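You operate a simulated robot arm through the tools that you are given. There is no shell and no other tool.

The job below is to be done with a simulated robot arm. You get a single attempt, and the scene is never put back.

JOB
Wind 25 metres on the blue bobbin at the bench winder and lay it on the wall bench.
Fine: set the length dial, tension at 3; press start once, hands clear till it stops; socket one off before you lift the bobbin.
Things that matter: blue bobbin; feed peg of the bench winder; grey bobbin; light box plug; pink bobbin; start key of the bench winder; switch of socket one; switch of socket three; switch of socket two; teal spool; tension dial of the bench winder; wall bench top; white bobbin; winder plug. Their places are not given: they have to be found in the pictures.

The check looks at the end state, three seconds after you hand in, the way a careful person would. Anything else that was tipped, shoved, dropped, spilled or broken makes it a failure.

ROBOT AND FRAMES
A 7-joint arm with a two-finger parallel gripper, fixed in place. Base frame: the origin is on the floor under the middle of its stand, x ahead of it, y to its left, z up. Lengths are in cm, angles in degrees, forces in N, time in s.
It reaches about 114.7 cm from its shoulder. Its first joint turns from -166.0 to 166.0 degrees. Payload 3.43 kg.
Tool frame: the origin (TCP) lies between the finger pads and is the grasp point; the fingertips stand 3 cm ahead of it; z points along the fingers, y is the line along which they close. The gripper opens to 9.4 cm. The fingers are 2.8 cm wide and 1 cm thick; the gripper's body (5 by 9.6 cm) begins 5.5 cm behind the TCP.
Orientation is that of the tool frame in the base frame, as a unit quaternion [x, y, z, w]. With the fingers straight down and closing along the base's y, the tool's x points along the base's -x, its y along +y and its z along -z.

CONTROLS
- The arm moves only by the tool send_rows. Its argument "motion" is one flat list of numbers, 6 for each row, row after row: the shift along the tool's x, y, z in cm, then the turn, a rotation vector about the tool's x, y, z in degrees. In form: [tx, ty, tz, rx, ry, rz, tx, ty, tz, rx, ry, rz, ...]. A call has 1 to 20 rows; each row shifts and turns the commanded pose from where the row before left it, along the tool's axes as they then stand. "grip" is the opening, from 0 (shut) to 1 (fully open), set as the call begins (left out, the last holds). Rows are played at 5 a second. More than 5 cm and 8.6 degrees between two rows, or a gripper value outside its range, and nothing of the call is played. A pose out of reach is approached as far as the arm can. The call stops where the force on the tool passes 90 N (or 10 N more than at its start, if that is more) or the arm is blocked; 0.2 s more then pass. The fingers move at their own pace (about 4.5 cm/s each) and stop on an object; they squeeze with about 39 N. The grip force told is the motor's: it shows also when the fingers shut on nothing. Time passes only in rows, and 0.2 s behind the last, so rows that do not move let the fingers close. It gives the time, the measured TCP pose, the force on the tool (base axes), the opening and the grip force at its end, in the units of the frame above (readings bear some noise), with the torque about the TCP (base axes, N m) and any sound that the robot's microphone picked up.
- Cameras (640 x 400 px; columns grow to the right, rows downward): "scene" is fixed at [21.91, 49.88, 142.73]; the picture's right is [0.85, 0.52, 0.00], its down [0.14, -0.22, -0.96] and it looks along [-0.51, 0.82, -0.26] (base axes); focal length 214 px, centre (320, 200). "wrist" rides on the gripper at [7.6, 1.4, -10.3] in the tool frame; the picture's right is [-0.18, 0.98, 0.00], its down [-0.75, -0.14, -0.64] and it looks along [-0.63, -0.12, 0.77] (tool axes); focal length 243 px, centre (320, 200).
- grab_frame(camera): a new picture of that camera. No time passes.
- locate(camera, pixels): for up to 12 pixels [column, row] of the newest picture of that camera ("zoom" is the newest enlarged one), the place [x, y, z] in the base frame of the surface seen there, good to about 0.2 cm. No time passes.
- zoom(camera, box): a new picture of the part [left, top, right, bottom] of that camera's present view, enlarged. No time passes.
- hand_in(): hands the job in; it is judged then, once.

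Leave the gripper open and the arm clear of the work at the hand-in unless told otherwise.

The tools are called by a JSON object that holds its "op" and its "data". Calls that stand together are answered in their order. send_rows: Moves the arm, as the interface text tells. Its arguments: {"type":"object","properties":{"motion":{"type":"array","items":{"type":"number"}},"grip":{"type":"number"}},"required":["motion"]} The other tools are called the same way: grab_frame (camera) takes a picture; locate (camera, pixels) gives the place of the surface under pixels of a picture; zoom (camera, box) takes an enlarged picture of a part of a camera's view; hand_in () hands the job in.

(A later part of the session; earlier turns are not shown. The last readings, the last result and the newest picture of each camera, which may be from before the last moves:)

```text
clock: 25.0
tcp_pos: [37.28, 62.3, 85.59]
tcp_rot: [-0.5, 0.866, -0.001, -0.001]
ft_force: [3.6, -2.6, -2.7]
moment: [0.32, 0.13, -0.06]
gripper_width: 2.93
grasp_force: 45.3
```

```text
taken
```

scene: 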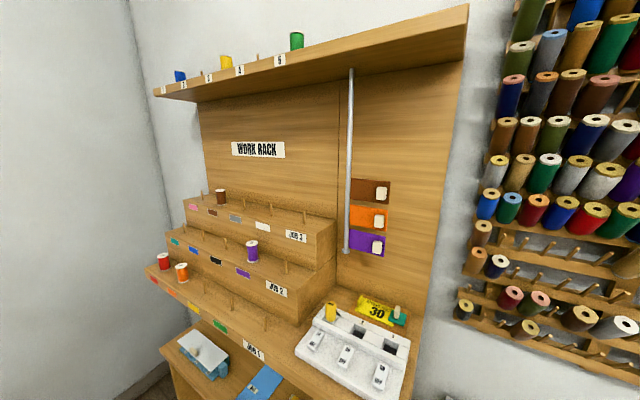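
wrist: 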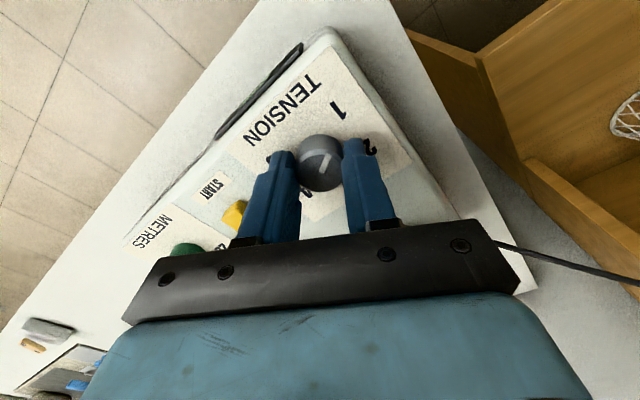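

Gripped (2.93 cm wide). Turning clockwise, first 60°, and checking.

{"op": "send_rows", "data": {"motion": [0, 0, 0, 0, 0, 7.5, 0, 0, 0, 0, 0, 7.5, 0, 0, 0, 0, 0, 7.5, 0, 0, 0, 0, 0, 7.5, 0, 0, 0, 0, 0, 7.5, 0, 0, 0, 0, 0, 7.5, 0, 0, 0, 0, 0, 7.5, 0, 0, 0, 0, 0, 7.5]}}

{"op": "grab_frame", "data": {"camera": "wrist"}}

{"op": "zoom", "data": {"camera": "wrist", "box": [260, 90, 400, 210]}}

```text
clock: 26.8
tcp_pos: [37.26, 62.21, 85.59]
tcp_rot: [0.001, 1.0, 0.0, 0.0]
ft_force: [8.0, 4.9, -0.9]
moment: [-0.31, -0.35, 0.01]
gripper_width: 2.96
grasp_force: 44.5
```

```text
taken
```

wrist: 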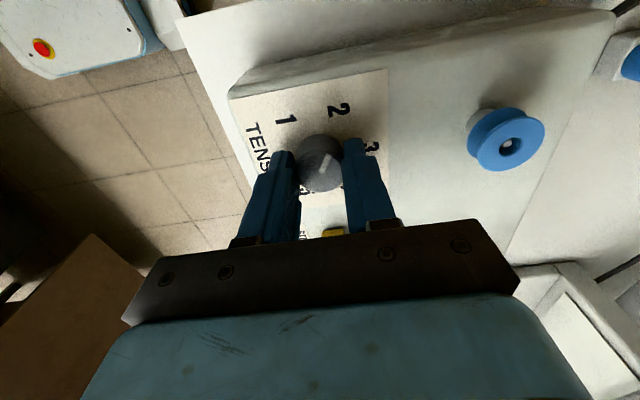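

```text
3.33 times, centred on (330, 150) of wrist
```

zoom: 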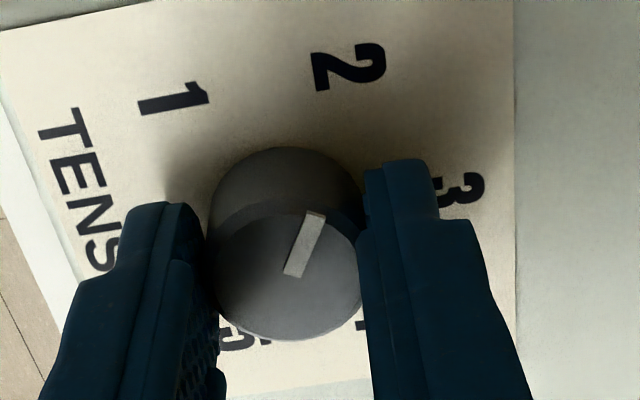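

The knob turns with the gripper (now at 2). Turning 60° further to 3.

{"op": "send_rows", "data": {"motion": [0, 0, 0, 0, 0, 7.5, 0, 0, 0, 0, 0, 7.5, 0, 0, 0, 0, 0, 7.5, 0, 0, 0, 0, 0, 7.5, 0, 0, 0, 0, 0, 7.5, 0, 0, 0, 0, 0, 7.5, 0, 0, 0, 0, 0, 7.5, 0, 0, 0, 0, 0, 7.5, 0, 0, 0, 0, 0, 0]}}

{"op": "grab_frame", "data": {"camera": "wrist"}}

{"op": "zoom", "data": {"camera": "wrist", "box": [260, 90, 400, 210]}}

```text
clock: 28.8
tcp_pos: [37.22, 62.24, 85.64]
tcp_rot: [0.5, 0.866, 0.001, 0.0]
ft_force: [17.9, 27.6, -4.6]
moment: [1.3, -0.65, 0.0]
gripper_width: 2.96
grasp_force: 45.0
```

```text
taken
```

wrist: 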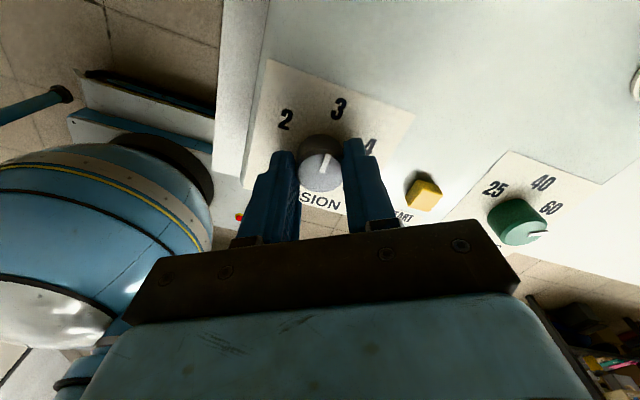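

```text
3.33 times, centred on (330, 150) of wrist
```

zoom: 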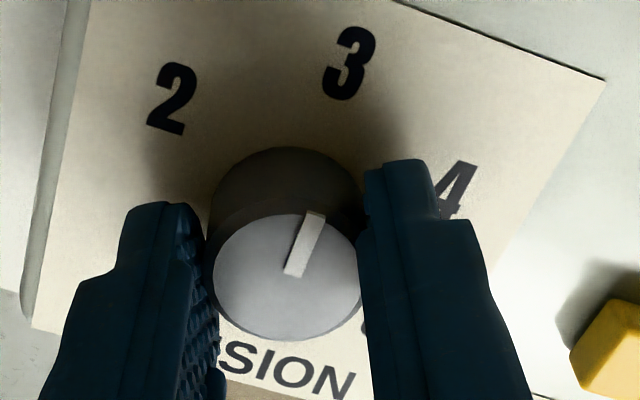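

The pointer now aims at 3. Releasing, then rising.

{"op": "send_rows", "data": {"motion": [0, 0, 0, 0, 0, 0, 0, 0, 0, 0, 0, 0, 0, 0, 0, 0, 0, 0, 0, 0, -3, 0, 0, 0, 0, 0, -4, 0, 0, 0, 0, 0, -3, 0, 0, 0], "grip": 0.55}}

{"op": "grab_frame", "data": {"camera": "wrist"}}

{"op": "zoom", "data": {"camera": "wrist", "box": [260, 60, 400, 180]}}

```text
clock: 30.2
tcp_pos: [37.09, 62.3, 95.5]
tcp_rot: [0.499, 0.867, -0.001, 0.0]
ft_force: [0.6, 0.1, -0.8]
moment: [-0.03, -0.02, 0.01]
gripper_width: 5.15
grasp_force: 0.0
```

```text
taken
```

wrist: 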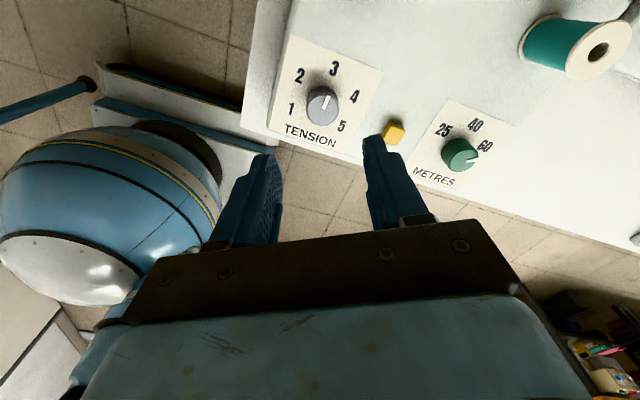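

```text
3.33 times, centred on (330, 120) of wrist
```

zoom: 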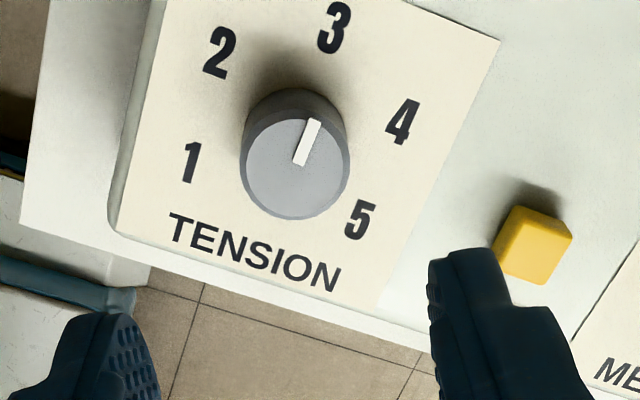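

Tension stands at 3. Now I measure the metres knob from this view and move above it.

{"op": "zoom", "data": {"camera": "wrist", "box": [410, 90, 520, 200]}}

{"op": "locate", "data": {"camera": "zoom", "pixels": [[290, 215], [240, 225], [345, 230], [290, 255], [190, 135], [380, 115], [430, 200]]}}

{"op": "send_rows", "data": {"motion": [-1.935, 3.4, 0, 0, 0, 0, -1.935, 3.4, 0, 0, 0, 0, -1.935, 3.4, 0, 0, 0, 0, -1.935, 3.4, 0, 0, 0, 0]}}

{"op": "grab_frame", "data": {"camera": "wrist"}}

{"op": "zoom", "data": {"camera": "wrist", "box": [260, 60, 400, 180]}}

{"op": "locate", "data": {"camera": "zoom", "pixels": [[295, 165], [260, 165], [330, 165], [295, 140], [295, 200]]}}

```text
3.64 times, centred on (465, 145) of wrist
```

zoom: 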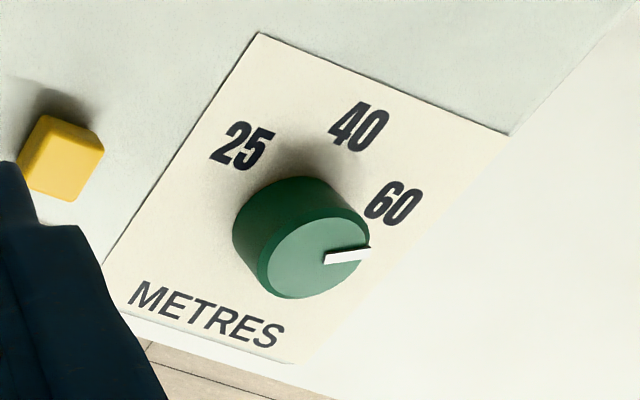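

```text
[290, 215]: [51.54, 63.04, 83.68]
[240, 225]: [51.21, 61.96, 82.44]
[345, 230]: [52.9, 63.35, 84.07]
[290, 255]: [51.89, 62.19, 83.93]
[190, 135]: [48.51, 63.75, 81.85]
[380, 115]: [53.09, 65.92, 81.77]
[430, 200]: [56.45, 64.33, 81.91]
```

```text
clock: 31.2
tcp_pos: [52.71, 62.36, 95.51]
tcp_rot: [0.499, 0.867, -0.001, -0.001]
ft_force: [-0.4, 1.1, 1.1]
moment: [-0.01, -0.06, -0.04]
gripper_width: 5.16
grasp_force: 0.1
```

```text
taken
```

wrist: 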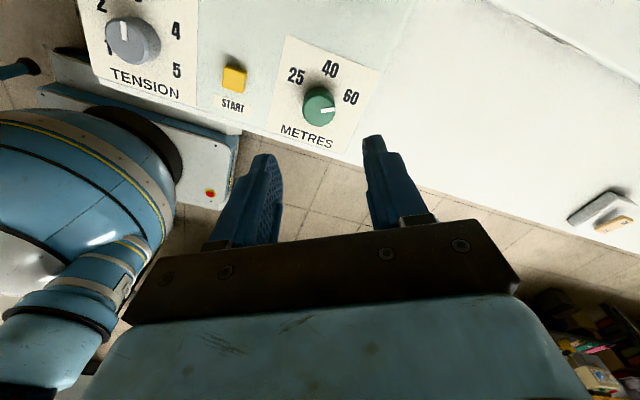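

```text
3.33 times, centred on (330, 120) of wrist
```

zoom: 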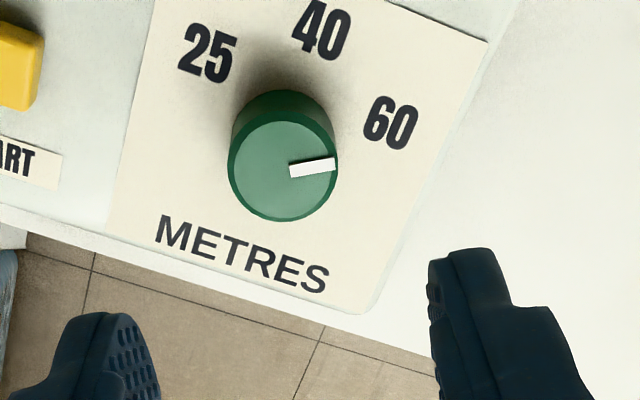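

```text
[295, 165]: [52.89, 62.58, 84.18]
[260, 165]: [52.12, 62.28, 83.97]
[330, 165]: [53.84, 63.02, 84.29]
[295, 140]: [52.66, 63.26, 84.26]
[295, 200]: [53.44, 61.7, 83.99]
```

Knob centre ≈(52.65,62.4); TCP is at (52.71,62.36). Descending and closing.

{"op": "send_rows", "data": {"motion": [0, 0, 2.5, 0, 0, 0, 0, 0, 2.5, 0, 0, 0, 0, 0, 2.5, 0, 0, 0, 0, 0, 2.4, 0, 0, 0]}}

{"op": "send_rows", "data": {"motion": [0, 0, 0, 0, 0, 0, 0, 0, 0, 0, 0, 0, 0, 0, 0, 0, 0, 0, 0, 0, 0, 0, 0, 0], "grip": 0}}

{"op": "grab_frame", "data": {"camera": "wrist"}}

```text
clock: 32.2
tcp_pos: [52.86, 62.14, 85.66]
tcp_rot: [0.499, 0.867, 0.0, 0.001]
ft_force: [0.1, 0.2, 0.1]
moment: [0.01, -0.03, 0.02]
gripper_width: 5.16
grasp_force: 0.0
```

```text
clock: 33.2
tcp_pos: [52.83, 62.19, 85.64]
tcp_rot: [0.499, 0.866, -0.002, 0.0]
ft_force: [-20.4, -19.4, -1.6]
moment: [-0.26, 0.34, 0.02]
gripper_width: 2.95
grasp_force: 45.3
```

```text
taken
```

wrist: 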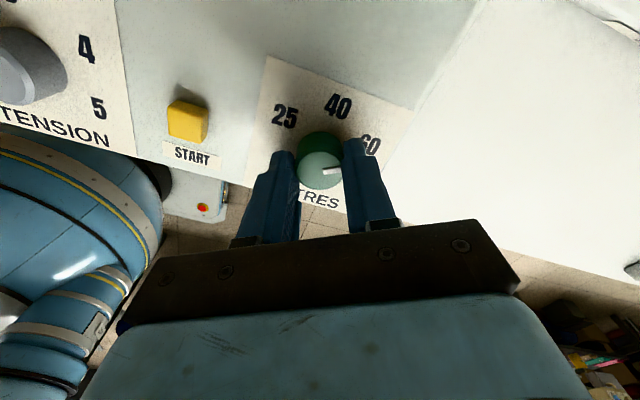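

Gripped with some side load (~28 N), so I shift slightly toward -tool-y to relieve it, then turn counter-clockwise 60°.

{"op": "send_rows", "data": {"motion": [0, -0.15, 0, 0, 0, 0, 0, 0, 0, 0, 0, 0]}}

{"op": "send_rows", "data": {"motion": [0, 0, 0, 0, 0, -7.5, 0, 0, 0, 0, 0, -7.5, 0, 0, 0, 0, 0, -7.5, 0, 0, 0, 0, 0, -7.5, 0, 0, 0, 0, 0, -7.5, 0, 0, 0, 0, 0, -7.5, 0, 0, 0, 0, 0, -7.5, 0, 0, 0, 0, 0, -7.5]}}

{"op": "grab_frame", "data": {"camera": "wrist"}}

{"op": "zoom", "data": {"camera": "wrist", "box": [260, 90, 400, 210]}}

```text
clock: 33.8
tcp_pos: [52.7, 62.22, 85.64]
tcp_rot: [0.5, 0.866, -0.001, 0.0]
ft_force: [-15.8, -11.4, -11.1]
moment: [-0.53, -0.39, 0.04]
gripper_width: 2.96
grasp_force: 45.1
```

```text
clock: 35.6
tcp_pos: [52.91, 62.23, 85.75]
tcp_rot: [-0.001, 1.0, 0.0, 0.0]
ft_force: [-3.7, -7.1, -16.7]
moment: [0.41, -0.09, -0.01]
gripper_width: 2.96
grasp_force: 44.9
```

```text
taken
```

wrist: 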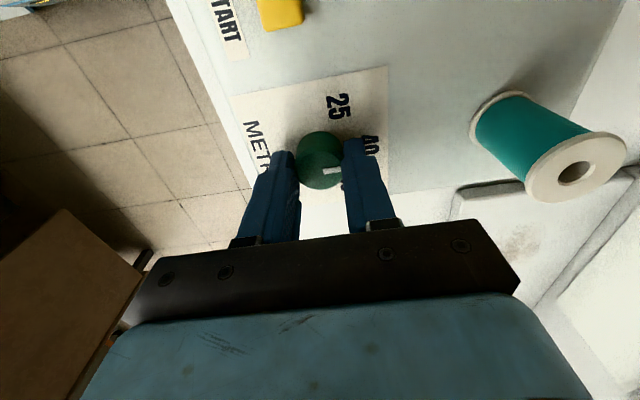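

```text
3.33 times, centred on (330, 150) of wrist
```

zoom: 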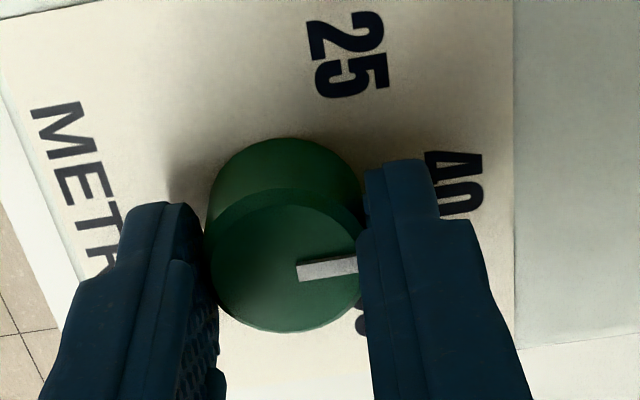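

Now pointing at 40. Turning another 60° counter-clockwise to 25.

{"op": "send_rows", "data": {"motion": [0, 0, 0, 0, 0, -7.5, 0, 0, 0, 0, 0, -7.5, 0, 0, 0, 0, 0, -7.5, 0, 0, 0, 0, 0, -7.5, 0, 0, 0, 0, 0, -7.5, 0, 0, 0, 0, 0, -7.5, 0, 0, 0, 0, 0, -7.5, 0, 0, 0, 0, 0, -7.5, 0, 0, 0, 0, 0, 0]}}

{"op": "zoom", "data": {"camera": "wrist", "box": [260, 90, 400, 210]}}

```text
clock: 37.6
tcp_pos: [52.73, 62.4, 85.67]
tcp_rot: [-0.502, 0.865, 0.0, 0.0]
ft_force: [-2.8, 9.5, -11.4]
moment: [0.1, -0.24, -0.31]
gripper_width: 2.94
grasp_force: 45.4
```

```text
3.33 times, centred on (330, 150) of wrist
```

zoom: 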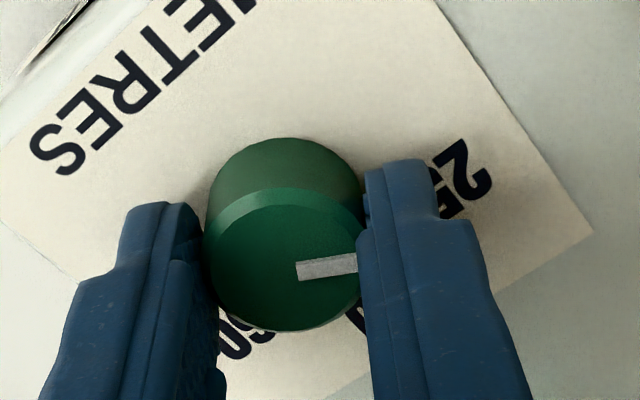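

Pointer aims at 25 (slight torque suggests the end stop). Releasing and rising.

{"op": "send_rows", "data": {"motion": [0, 0, 0, 0, 0, 0, 0, 0, 0, 0, 0, 0, 0, 0, 0, 0, 0, 0, 0, 0, -3, 0, 0, 0, 0, 0, -4, 0, 0, 0, 0, 0, -3, 0, 0, 0], "grip": 0.55}}

{"op": "grab_frame", "data": {"camera": "wrist"}}

{"op": "zoom", "data": {"camera": "wrist", "box": [250, 50, 400, 180]}}

```text
clock: 39.0
tcp_pos: [52.9, 62.28, 95.63]
tcp_rot: [-0.5, 0.866, 0.0, 0.0]
ft_force: [0.5, 0.3, 0.1]
moment: [-0.03, 0.01, 0.0]
gripper_width: 5.17
grasp_force: 0.1
```

```text
taken
```

wrist: 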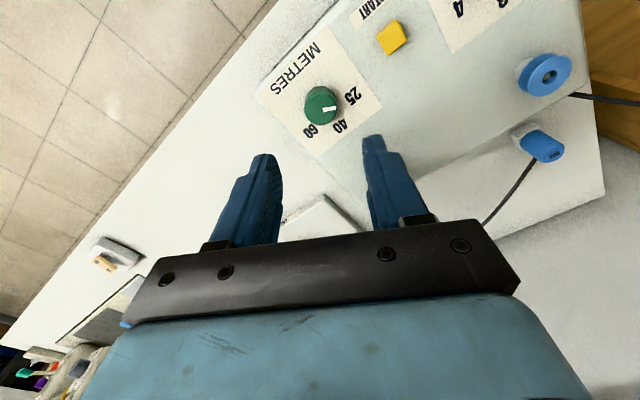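

```text
3.08 times, centred on (325, 115) of wrist
```

zoom: 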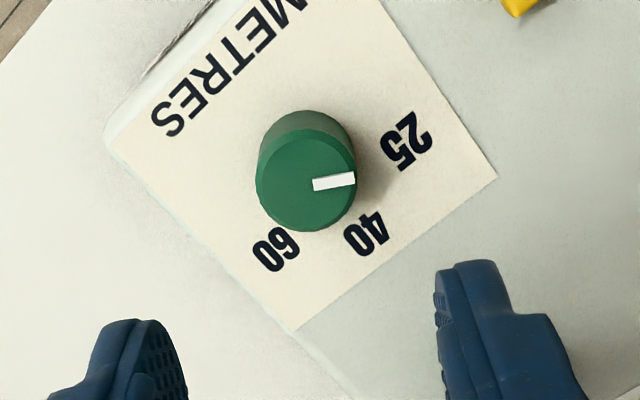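

{"op": "locate", "data": {"camera": "zoom", "pixels": [[318, 184], [352, 181], [306, 182], [405, 140], [365, 235], [275, 250]]}}

```text
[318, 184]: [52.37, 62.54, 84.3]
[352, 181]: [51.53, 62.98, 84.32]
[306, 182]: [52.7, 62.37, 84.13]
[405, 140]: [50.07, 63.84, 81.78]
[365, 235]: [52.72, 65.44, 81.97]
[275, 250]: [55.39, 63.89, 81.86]
```

Pointer angle is ≈152°, i.e. exactly on 25. Now on to the power strip: rise, face +y, and move above and in front of the switches.

{"op": "send_rows", "data": {"motion": [0, 0, -5, 0, 0, -7.5, 0, 0, -5, 0, 0, -7.5, 0, 0, -5, 0, 0, -7.5, 0, 0, -5, 0, 0, -7.5, -0.7, 4.79, -0.24, 0, 0, 0, -0.7, 4.79, -0.24, 0, 0, 0, -0.7, 4.79, -0.24, 0, 0, 0, -0.7, 4.79, -0.24, 0, 0, 0, -0.7, 4.79, -0.24, 0, 0, 0, -0.7, 4.79, -0.24, 0, 0, 0, -0.7, 4.79, -0.24, 0, 0, 0, -0.7, 4.79, -0.24, 0, 0, 0, -0.7, 4.79, -0.24, 0, 0, 0]}}

{"op": "grab_frame", "data": {"camera": "wrist"}}

{"op": "grab_frame", "data": {"camera": "scene"}}

```text
clock: 41.8
tcp_pos: [9.7, 68.57, 117.88]
tcp_rot: [-0.707, 0.707, 0.0, 0.0]
ft_force: [0.8, -0.2, 0.7]
moment: [-0.02, 0.04, 0.01]
gripper_width: 5.18
grasp_force: 0.1
```

```text
taken
```

wrist: 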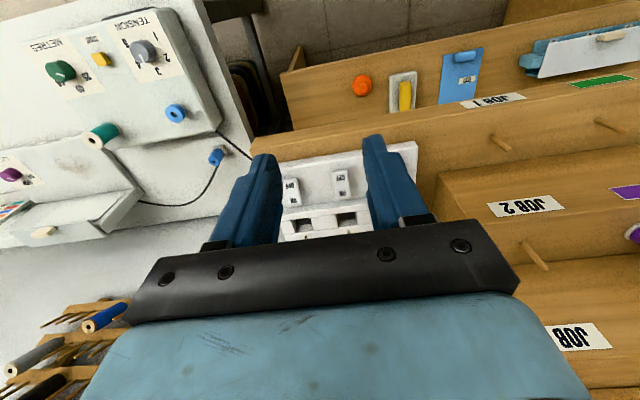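

```text
taken
```

scene: 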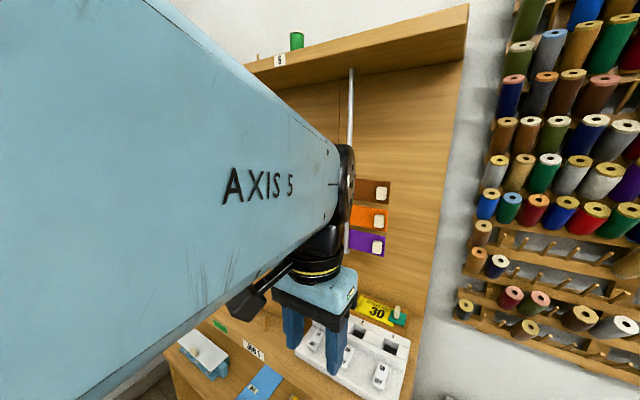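

Switch one is hidden behind a finger; shifting 6 cm toward -x to see it between the fingers.

{"op": "send_rows", "data": {"motion": [0.5, 3.5, 0, 0, 0, 0, 0.5, 3.5, 0, 0, 0, 0]}}

{"op": "grab_frame", "data": {"camera": "wrist"}}

{"op": "zoom", "data": {"camera": "wrist", "box": [250, 140, 390, 240]}}

{"op": "zoom", "data": {"camera": "scene", "box": [300, 290, 420, 400]}}

```text
clock: 42.4
tcp_pos: [2.68, 67.59, 117.88]
tcp_rot: [-0.707, 0.707, 0.0, -0.001]
ft_force: [0.1, 0.0, -0.3]
moment: [-0.05, 0.07, 0.02]
gripper_width: 5.13
grasp_force: 0.1
```

```text
taken
```

wrist: 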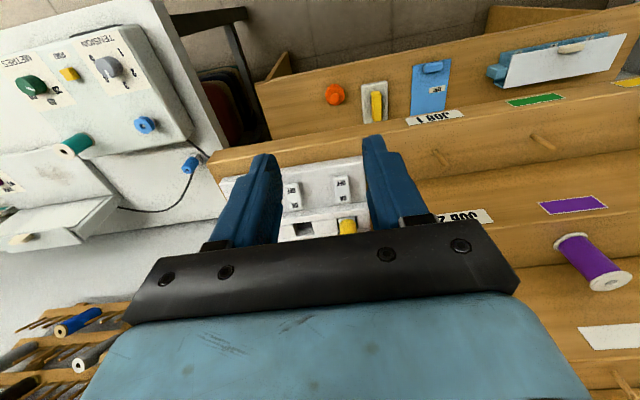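

```text
4.00 times, centred on (320, 190) of wrist
```

zoom: 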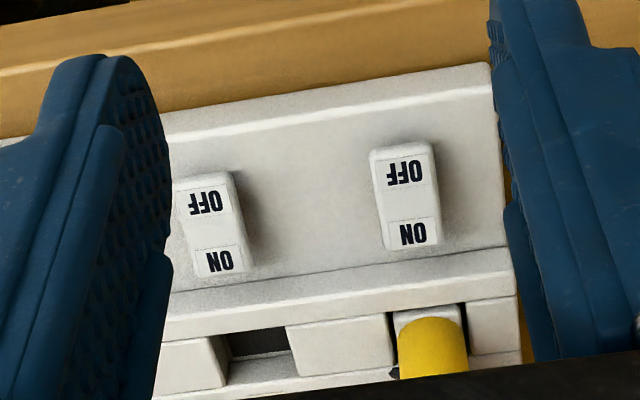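

```text
3.64 times, centred on (360, 345) of scene
```

zoom: 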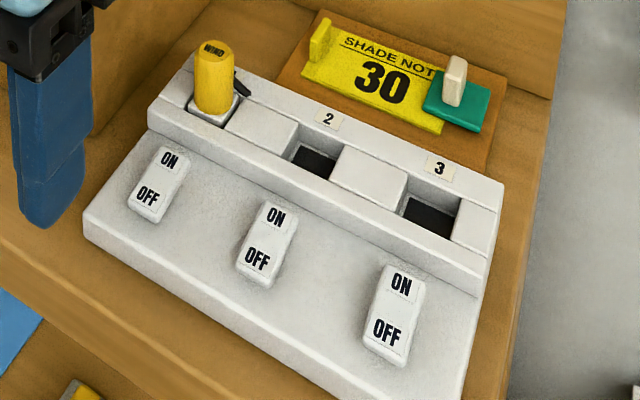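

{"op": "locate", "data": {"camera": "zoom", "pixels": [[168, 158], [146, 198], [275, 215], [255, 262], [401, 282], [385, 333], [115, 210], [200, 180], [210, 250], [240, 200], [330, 300], [350, 240]]}}

{"op": "zoom", "data": {"camera": "wrist", "box": [280, 165, 370, 225]}}

{"op": "locate", "data": {"camera": "zoom", "pixels": [[448, 75], [440, 110], [455, 165], [455, 195], [130, 110], [140, 155], [160, 205], [160, 230], [520, 100], [520, 160], [300, 120], [300, 180]]}}

```text
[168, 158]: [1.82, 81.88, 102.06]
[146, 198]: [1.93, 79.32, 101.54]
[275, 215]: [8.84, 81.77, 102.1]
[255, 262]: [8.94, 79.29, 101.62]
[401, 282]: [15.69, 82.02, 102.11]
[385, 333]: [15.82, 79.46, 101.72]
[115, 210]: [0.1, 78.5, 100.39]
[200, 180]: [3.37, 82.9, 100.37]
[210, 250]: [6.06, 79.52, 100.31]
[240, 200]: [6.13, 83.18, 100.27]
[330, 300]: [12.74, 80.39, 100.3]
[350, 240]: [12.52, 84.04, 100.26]
```

```text
6.67 times, centred on (325, 195) of wrist
```

zoom: 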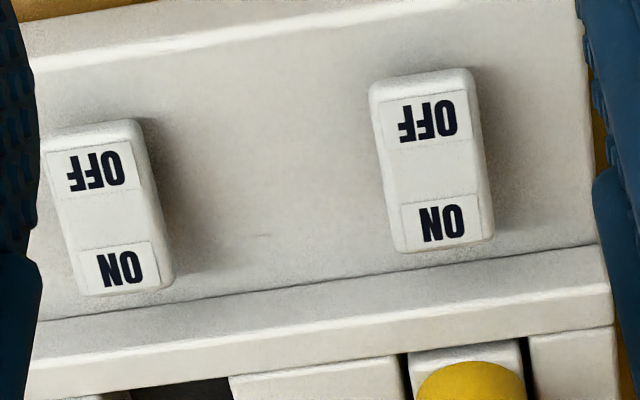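

```text
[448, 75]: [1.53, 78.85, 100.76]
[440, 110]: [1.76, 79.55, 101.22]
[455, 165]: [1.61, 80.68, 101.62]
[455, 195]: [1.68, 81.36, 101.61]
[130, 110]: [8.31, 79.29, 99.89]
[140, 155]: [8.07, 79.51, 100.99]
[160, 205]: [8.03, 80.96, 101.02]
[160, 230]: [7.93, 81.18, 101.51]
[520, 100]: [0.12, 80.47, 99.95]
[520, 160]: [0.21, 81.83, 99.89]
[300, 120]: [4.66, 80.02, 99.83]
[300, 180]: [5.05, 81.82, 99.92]
```

All three rockers have the OFF end low (101.5) and the ON end high (102.1), so all are off. Before pressing ON of socket one, I check the raised socket block edge, plug top and the JOB tier clearance.

{"op": "locate", "data": {"camera": "zoom", "pixels": [[500, 255], [500, 275], [500, 320], [470, 380], [580, 350], [350, 390], [430, 225], [430, 245]]}}

{"op": "locate", "data": {"camera": "wrist", "pixels": [[470, 185], [470, 216], [430, 190], [440, 150], [350, 150], [420, 145], [347, 227], [500, 170], [230, 180], [480, 240]]}}

{"op": "locate", "data": {"camera": "scene", "pixels": [[358, 302], [358, 310], [356, 318], [350, 285], [365, 325], [405, 320]]}}

```text
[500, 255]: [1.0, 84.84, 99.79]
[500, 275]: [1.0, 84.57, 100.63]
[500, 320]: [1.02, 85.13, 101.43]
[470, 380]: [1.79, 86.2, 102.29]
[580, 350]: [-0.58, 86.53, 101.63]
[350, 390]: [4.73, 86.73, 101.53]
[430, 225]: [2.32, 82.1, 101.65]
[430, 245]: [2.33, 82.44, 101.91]
```

```text
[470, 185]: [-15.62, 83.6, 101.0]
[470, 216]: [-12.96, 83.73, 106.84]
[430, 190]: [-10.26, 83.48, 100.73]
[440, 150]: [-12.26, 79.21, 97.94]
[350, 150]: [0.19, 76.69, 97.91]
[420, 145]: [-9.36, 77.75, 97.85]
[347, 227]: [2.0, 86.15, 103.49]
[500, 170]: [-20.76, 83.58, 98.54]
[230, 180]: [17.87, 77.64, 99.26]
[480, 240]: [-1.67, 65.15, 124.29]
```

```text
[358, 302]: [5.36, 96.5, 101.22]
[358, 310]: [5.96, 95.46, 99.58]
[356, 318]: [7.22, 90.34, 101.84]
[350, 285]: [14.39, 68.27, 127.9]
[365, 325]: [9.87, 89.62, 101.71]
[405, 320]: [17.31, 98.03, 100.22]
```

Block front edge is at y≈84.5, tier corner at x≈-6: there is room. Closing the fingers and moving to 3 cm above the ON end of switch one (2.0, 82.0).

{"op": "send_rows", "data": {"motion": [-3.6, 0.17, 1.0, 0, 0, 0, -3.6, 0.17, 2.0, 0, 0, 0, -3.6, 0.17, 3.0, 0, 0, 0, -3.6, 0.17, 3.2, 0, 0, 0, 0, 0, 0, 0, 0, 0], "grip": 0}}

{"op": "grab_frame", "data": {"camera": "wrist"}}

{"op": "grab_frame", "data": {"camera": "scene"}}

{"op": "zoom", "data": {"camera": "scene", "box": [260, 270, 420, 400]}}

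```text
clock: 43.6
tcp_pos: [1.85, 81.95, 108.68]
tcp_rot: [0.708, -0.706, 0.0, 0.0]
ft_force: [-0.5, 0.1, 0.5]
moment: [0.04, 0.01, -0.01]
gripper_width: 0.0
grasp_force: 32.8
```

```text
taken
```

wrist: 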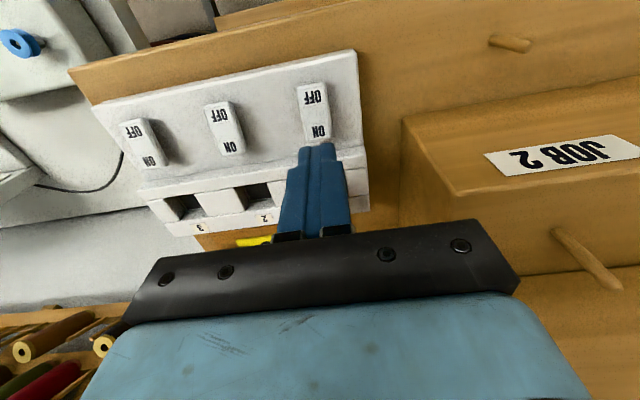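

```text
taken
```

scene: 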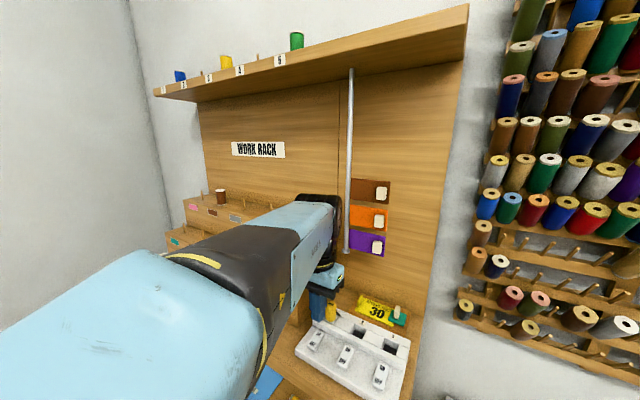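

```text
3.08 times, centred on (340, 335) of scene
```

zoom: 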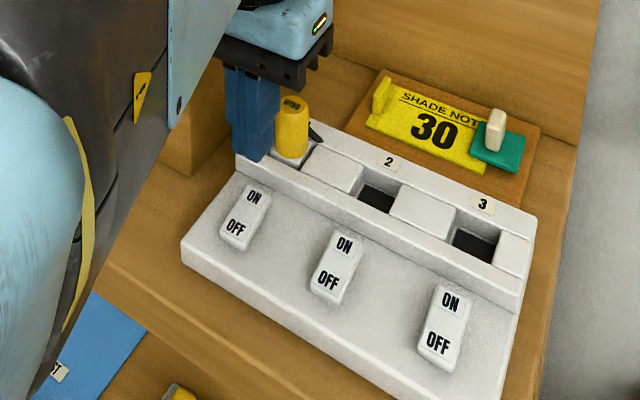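

Fingertips (closed) sit right above the ON end of switch one, clear of the plug. Lowering to just above it, then in small steps.

{"op": "send_rows", "data": {"motion": [0, 0, 1.6, 0, 0, 0, 0, 0, 1.6, 0, 0, 0]}}

{"op": "send_rows", "data": {"motion": [0, 0, 0.25, 0, 0, 0, 0, 0, 0.25, 0, 0, 0]}}

{"op": "send_rows", "data": {"motion": [0, 0, 0.2, 0, 0, 0, 0, 0, 0.2, 0, 0, 0]}}

{"op": "grab_frame", "data": {"camera": "wrist"}}

{"op": "zoom", "data": {"camera": "wrist", "box": [80, 60, 380, 240]}}

```text
clock: 44.2
tcp_pos: [1.98, 82.08, 105.51]
tcp_rot: [0.708, -0.707, 0.002, 0.001]
ft_force: [0.2, 0.8, 0.0]
moment: [0.0, -0.01, -0.02]
gripper_width: 0.0
grasp_force: 32.8
```

```text
clock: 44.8
tcp_pos: [1.86, 82.02, 105.07]
tcp_rot: [0.707, -0.707, -0.001, 0.0]
ft_force: [0.3, 0.1, 0.6]
moment: [-0.01, 0.04, 0.01]
gripper_width: 0.01
grasp_force: 33.2
```

```text
clock: 45.4
tcp_pos: [1.84, 81.88, 104.53]
tcp_rot: [0.708, -0.706, 0.0, 0.0]
ft_force: [0.7, 1.5, 4.3]
moment: [0.04, 0.0, 0.0]
gripper_width: 0.01
grasp_force: 32.9
```

```text
taken
```

wrist: 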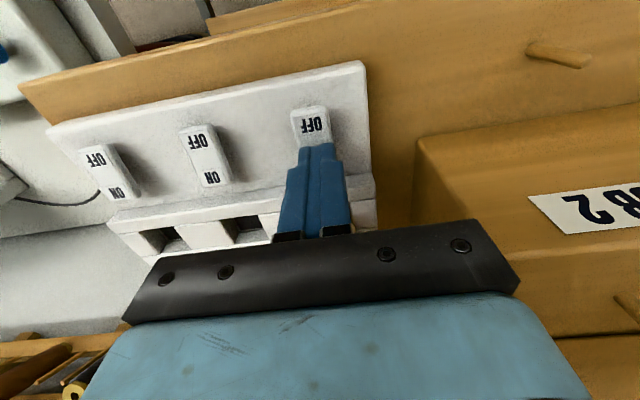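

```text
2.13 times, centred on (230, 150) of wrist
```

zoom: 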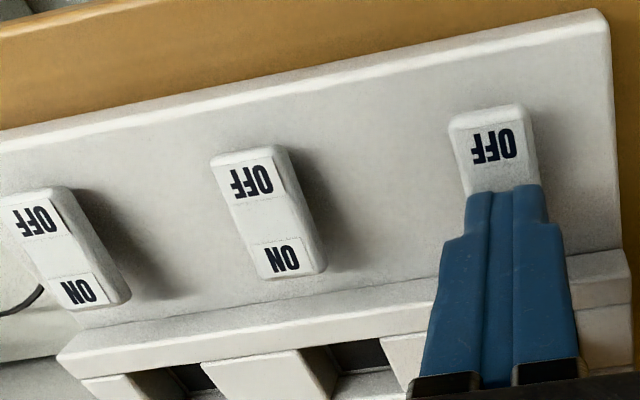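

Contact (4 N). Pressing a bit further in small steps.

{"op": "send_rows", "data": {"motion": [0, 0, 0.2, 0, 0, 0, 0, 0, 0.2, 0, 0, 0]}}

{"op": "zoom", "data": {"camera": "wrist", "box": [80, 60, 380, 240]}}

```text
clock: 46.0
tcp_pos: [1.75, 82.06, 104.6]
tcp_rot: [-0.707, 0.707, 0.002, 0.003]
ft_force: [2.5, 4.6, 42.1]
moment: [-0.22, -0.11, 0.51]
gripper_width: 0.01
grasp_force: 32.1
```

```text
2.13 times, centred on (230, 150) of wrist
```

zoom: 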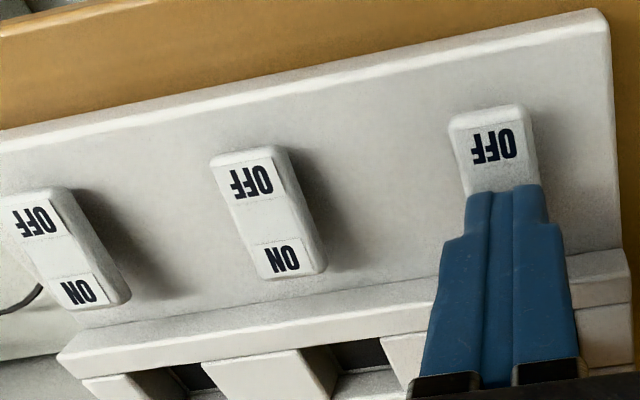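

Force rose to 42 N with no more travel: the rocker is bottomed. Lifting 8 cm to look at it.

{"op": "send_rows", "data": {"motion": [0, 0, -2, 0, 0, 0, 0, 0, -3, 0, 0, 0, 3, 0, -3, 0, 0, 0, 4, 0, 0, 0, 0, 0]}}

{"op": "grab_frame", "data": {"camera": "wrist"}}

{"op": "zoom", "data": {"camera": "wrist", "box": [180, 100, 400, 240]}}

{"op": "zoom", "data": {"camera": "scene", "box": [290, 280, 420, 400]}}

{"op": "locate", "data": {"camera": "zoom", "pixels": [[120, 210], [100, 245], [210, 265], [193, 310]]}}

```text
clock: 47.0
tcp_pos: [1.91, 74.94, 112.15]
tcp_rot: [0.708, -0.706, 0.001, 0.001]
ft_force: [0.1, 0.5, -0.8]
moment: [0.03, -0.02, 0.0]
gripper_width: 0.0
grasp_force: 33.1
```

```text
taken
```

wrist: 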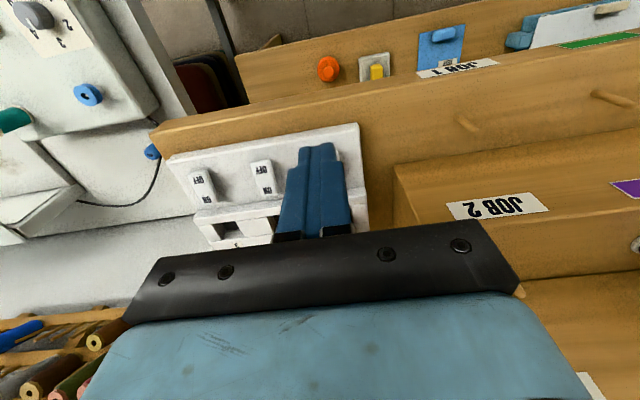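

```text
2.86 times, centred on (290, 170) of wrist
```

zoom: 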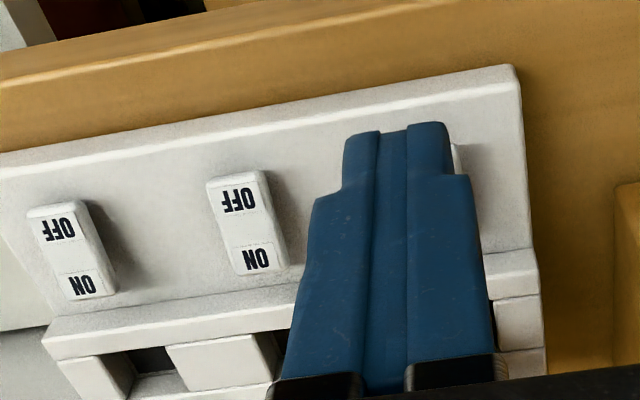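

```text
3.33 times, centred on (355, 340) of scene
```

zoom: 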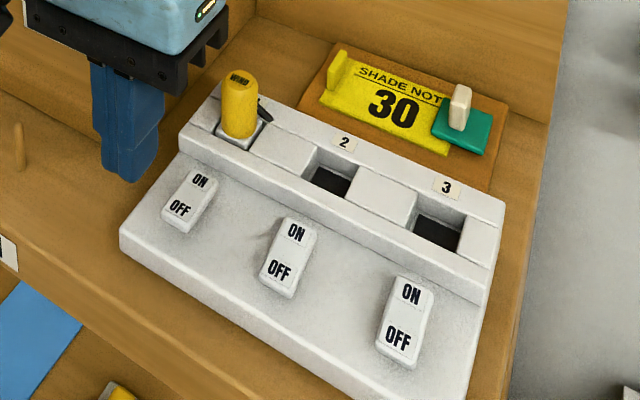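

```text
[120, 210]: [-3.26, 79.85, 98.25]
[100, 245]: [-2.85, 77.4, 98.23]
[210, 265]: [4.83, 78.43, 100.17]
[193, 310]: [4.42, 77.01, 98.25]
```

{"op": "locate", "data": {"camera": "zoom", "pixels": [[200, 182], [179, 211], [296, 233], [279, 273], [411, 293], [398, 342]]}}

{"op": "zoom", "data": {"camera": "wrist", "box": [0, 0, 180, 110]}}

```text
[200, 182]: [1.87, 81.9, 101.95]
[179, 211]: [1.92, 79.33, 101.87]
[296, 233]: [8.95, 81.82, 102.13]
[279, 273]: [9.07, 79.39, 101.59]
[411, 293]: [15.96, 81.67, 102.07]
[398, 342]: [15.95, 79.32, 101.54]
```

```text
3.56 times, centred on (90, 55) of wrist
```

zoom: 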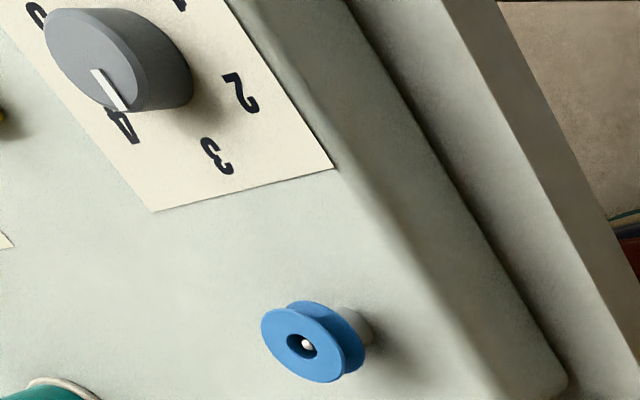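

Switch one is changed but may be only level/half. Zooming further to judge its tilt.

{"op": "zoom", "data": {"camera": "scene", "box": [300, 320, 370, 370]}}

{"op": "locate", "data": {"camera": "zoom", "pixels": [[150, 105], [120, 135], [85, 170], [60, 200], [352, 198], [330, 240], [310, 270], [300, 300]]}}

```text
8.00 times, centred on (335, 345) of scene
```

zoom: 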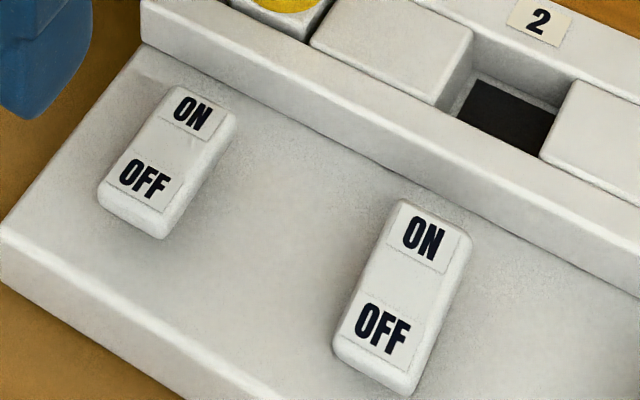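

```text
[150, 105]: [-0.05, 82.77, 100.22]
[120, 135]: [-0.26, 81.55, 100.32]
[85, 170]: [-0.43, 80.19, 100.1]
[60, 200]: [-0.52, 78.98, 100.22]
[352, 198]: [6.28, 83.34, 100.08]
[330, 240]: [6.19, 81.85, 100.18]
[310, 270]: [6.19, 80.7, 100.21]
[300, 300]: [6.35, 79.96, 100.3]
```

{"op": "locate", "data": {"camera": "zoom", "pixels": [[205, 103], [192, 115], [178, 135], [165, 155], [147, 180], [140, 195], [435, 222], [424, 240], [413, 270], [400, 295], [385, 325], [380, 345]]}}

```text
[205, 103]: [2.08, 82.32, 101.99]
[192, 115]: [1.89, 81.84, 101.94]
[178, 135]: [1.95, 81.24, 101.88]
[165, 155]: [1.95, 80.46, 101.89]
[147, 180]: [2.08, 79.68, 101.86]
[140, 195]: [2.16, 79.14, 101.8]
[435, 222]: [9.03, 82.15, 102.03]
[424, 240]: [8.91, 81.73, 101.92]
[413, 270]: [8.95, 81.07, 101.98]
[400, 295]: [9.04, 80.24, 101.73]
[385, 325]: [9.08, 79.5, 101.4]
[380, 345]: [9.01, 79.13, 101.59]
```

The rocker is only level — the flat fingertip rested across its middle. I'll tilt the tool 20° so only the lower edge of the fingertip presses near the very ON end (y≈82.25).

{"op": "send_rows", "data": {"motion": [0, 0, 0, 0, -7, 0, 0, 0, 0, 0, -7, 0, 0, 0, 0, 0, -6, 0, -1.67, -0.01, 2.8, 0, 0, 0, -1.67, -0.01, 2.8, 0, 0, 0, -1.66, -0.02, 2.8, 0, 0, 0]}}

{"op": "grab_frame", "data": {"camera": "wrist"}}

{"op": "zoom", "data": {"camera": "scene", "box": [290, 290, 380, 370]}}

```text
clock: 48.4
tcp_pos: [2.06, 82.44, 106.05]
tcp_rot: [0.697, -0.696, -0.123, -0.123]
ft_force: [0.8, -0.2, 0.7]
moment: [0.03, 0.0, -0.02]
gripper_width: 0.01
grasp_force: 33.1
```

```text
taken
```

wrist: 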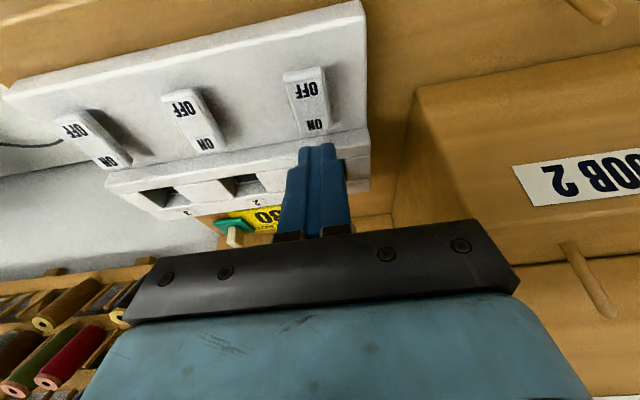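

```text
5.00 times, centred on (335, 330) of scene
```

zoom: 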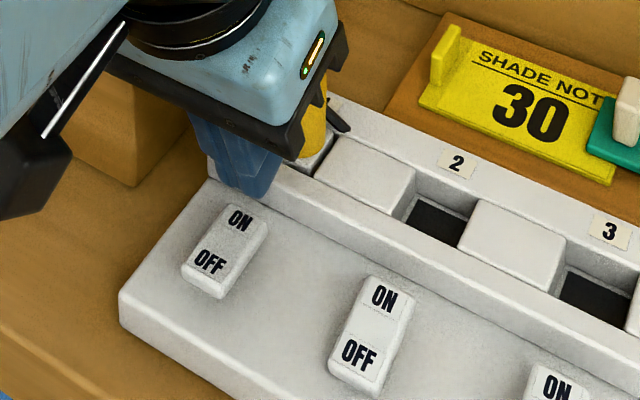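

The fingertip edge is just above the ON end. Lowering vertically in small steps.

{"op": "send_rows", "data": {"motion": [0.171, 0, 0.47, 0, 0, 0, 0.0855, 0, 0.235, 0, 0, 0]}}

{"op": "send_rows", "data": {"motion": [0.0855, 0, 0.235, 0, 0, 0, 0.0855, 0, 0.235, 0, 0, 0]}}

{"op": "zoom", "data": {"camera": "wrist", "box": [80, 20, 380, 200]}}

```text
clock: 49.0
tcp_pos: [1.91, 82.44, 105.24]
tcp_rot: [0.697, -0.696, -0.122, -0.122]
ft_force: [0.2, 0.2, -0.2]
moment: [-0.01, 0.0, -0.02]
gripper_width: 0.0
grasp_force: 32.6
```

```text
clock: 49.6
tcp_pos: [1.9, 82.45, 104.7]
tcp_rot: [-0.696, 0.696, 0.123, 0.123]
ft_force: [-0.4, 1.8, 0.6]
moment: [0.04, 0.01, 0.03]
gripper_width: 0.0
grasp_force: 33.0
```

```text
2.13 times, centred on (230, 110) of wrist
```

zoom: 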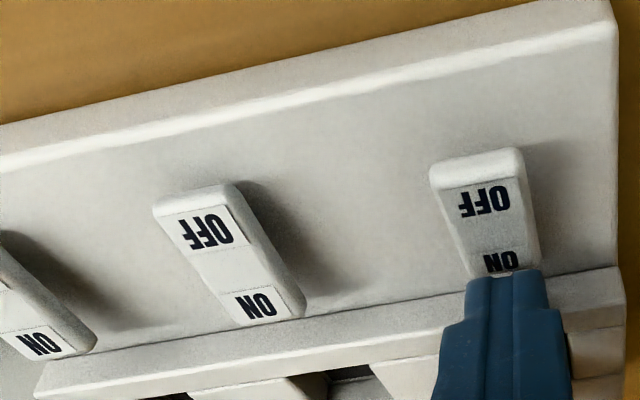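

{"op": "send_rows", "data": {"motion": [0.0855, 0, 0.235, 0, 0, 0, 0, 0, 0, 0, 0, 0]}}

{"op": "send_rows", "data": {"motion": [0.0855, 0, 0.235, 0, 0, 0, 0, 0, 0, 0, 0, 0]}}

{"op": "zoom", "data": {"camera": "wrist", "box": [80, 20, 380, 200]}}

{"op": "zoom", "data": {"camera": "scene", "box": [290, 290, 380, 370]}}

```text
clock: 50.2
tcp_pos: [1.8, 82.51, 104.58]
tcp_rot: [0.696, -0.696, -0.124, -0.124]
ft_force: [2.4, 0.4, 18.2]
moment: [-0.01, -0.05, -0.03]
gripper_width: 0.02
grasp_force: 33.0
```

```text
clock: 50.8
tcp_pos: [1.94, 82.5, 104.7]
tcp_rot: [0.697, -0.695, -0.126, -0.124]
ft_force: [4.8, 3.4, 47.2]
moment: [-0.01, -0.18, -0.01]
gripper_width: 0.0
grasp_force: 32.8
```

```text
2.13 times, centred on (230, 110) of wrist
```

zoom: 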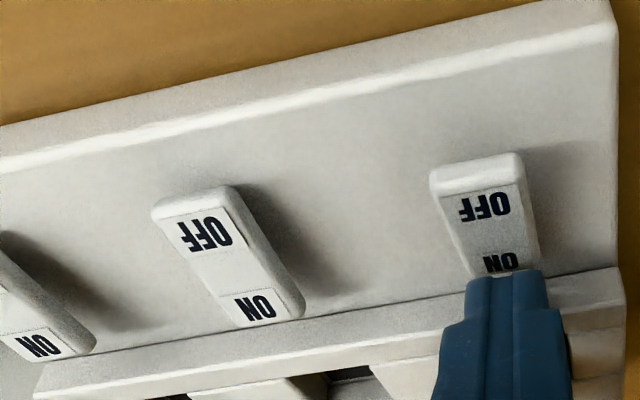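

```text
5.00 times, centred on (335, 330) of scene
```

zoom: 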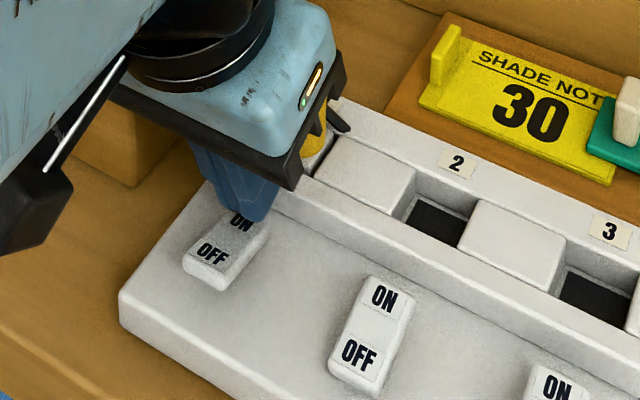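

Rocker one is firmly tilted to ON at 47 N. Lifting straight up and reading it again.

{"op": "send_rows", "data": {"motion": [-0.684, 0, -1.88, 0, 0, 0, -0.684, 0, -1.88, 0, 0, 0, -0.684, 0, -1.88, 0, 0, 0]}}

{"op": "grab_frame", "data": {"camera": "wrist"}}

{"op": "zoom", "data": {"camera": "wrist", "box": [80, 20, 380, 200]}}

{"op": "zoom", "data": {"camera": "scene", "box": [300, 320, 370, 370]}}

{"op": "locate", "data": {"camera": "zoom", "pixels": [[205, 103], [192, 115], [178, 135], [165, 155], [147, 180], [140, 195], [435, 222], [424, 240], [413, 270], [400, 295], [385, 325], [380, 345]]}}

```text
clock: 51.6
tcp_pos: [1.94, 82.41, 110.03]
tcp_rot: [0.697, -0.696, -0.121, -0.122]
ft_force: [0.0, 0.6, 0.3]
moment: [0.01, 0.04, 0.0]
gripper_width: 0.01
grasp_force: 33.6
```

```text
taken
```

wrist: 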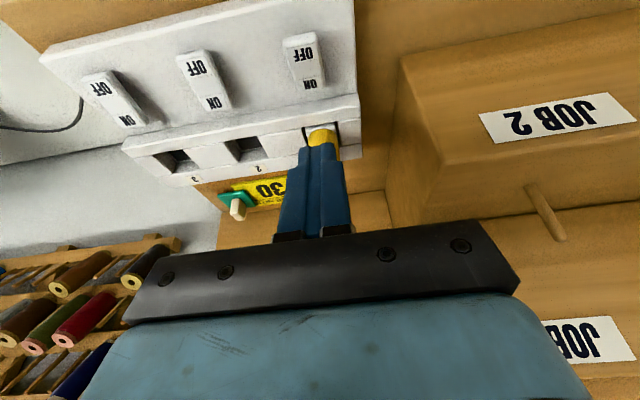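

```text
2.13 times, centred on (230, 110) of wrist
```

zoom: 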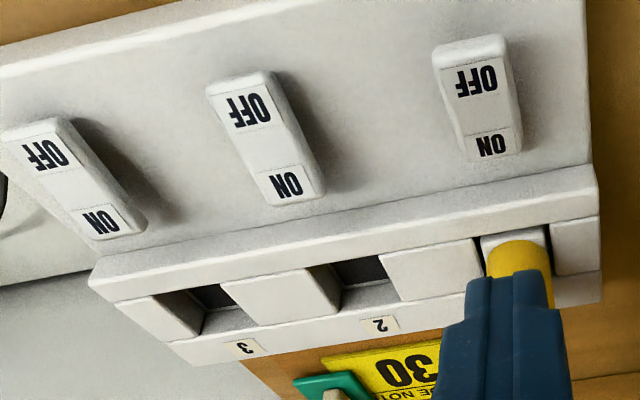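

```text
8.00 times, centred on (335, 345) of scene
```

zoom: 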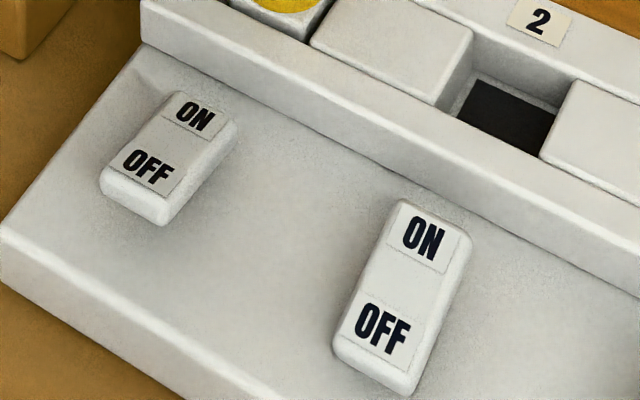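

```text
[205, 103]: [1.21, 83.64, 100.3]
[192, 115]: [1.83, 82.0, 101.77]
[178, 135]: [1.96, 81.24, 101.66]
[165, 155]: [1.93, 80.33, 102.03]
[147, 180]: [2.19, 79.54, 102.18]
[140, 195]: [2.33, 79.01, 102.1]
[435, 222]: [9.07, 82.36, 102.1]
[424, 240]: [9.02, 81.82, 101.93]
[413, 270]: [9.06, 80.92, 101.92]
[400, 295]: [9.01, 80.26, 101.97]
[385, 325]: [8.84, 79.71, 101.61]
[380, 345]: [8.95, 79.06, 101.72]
```

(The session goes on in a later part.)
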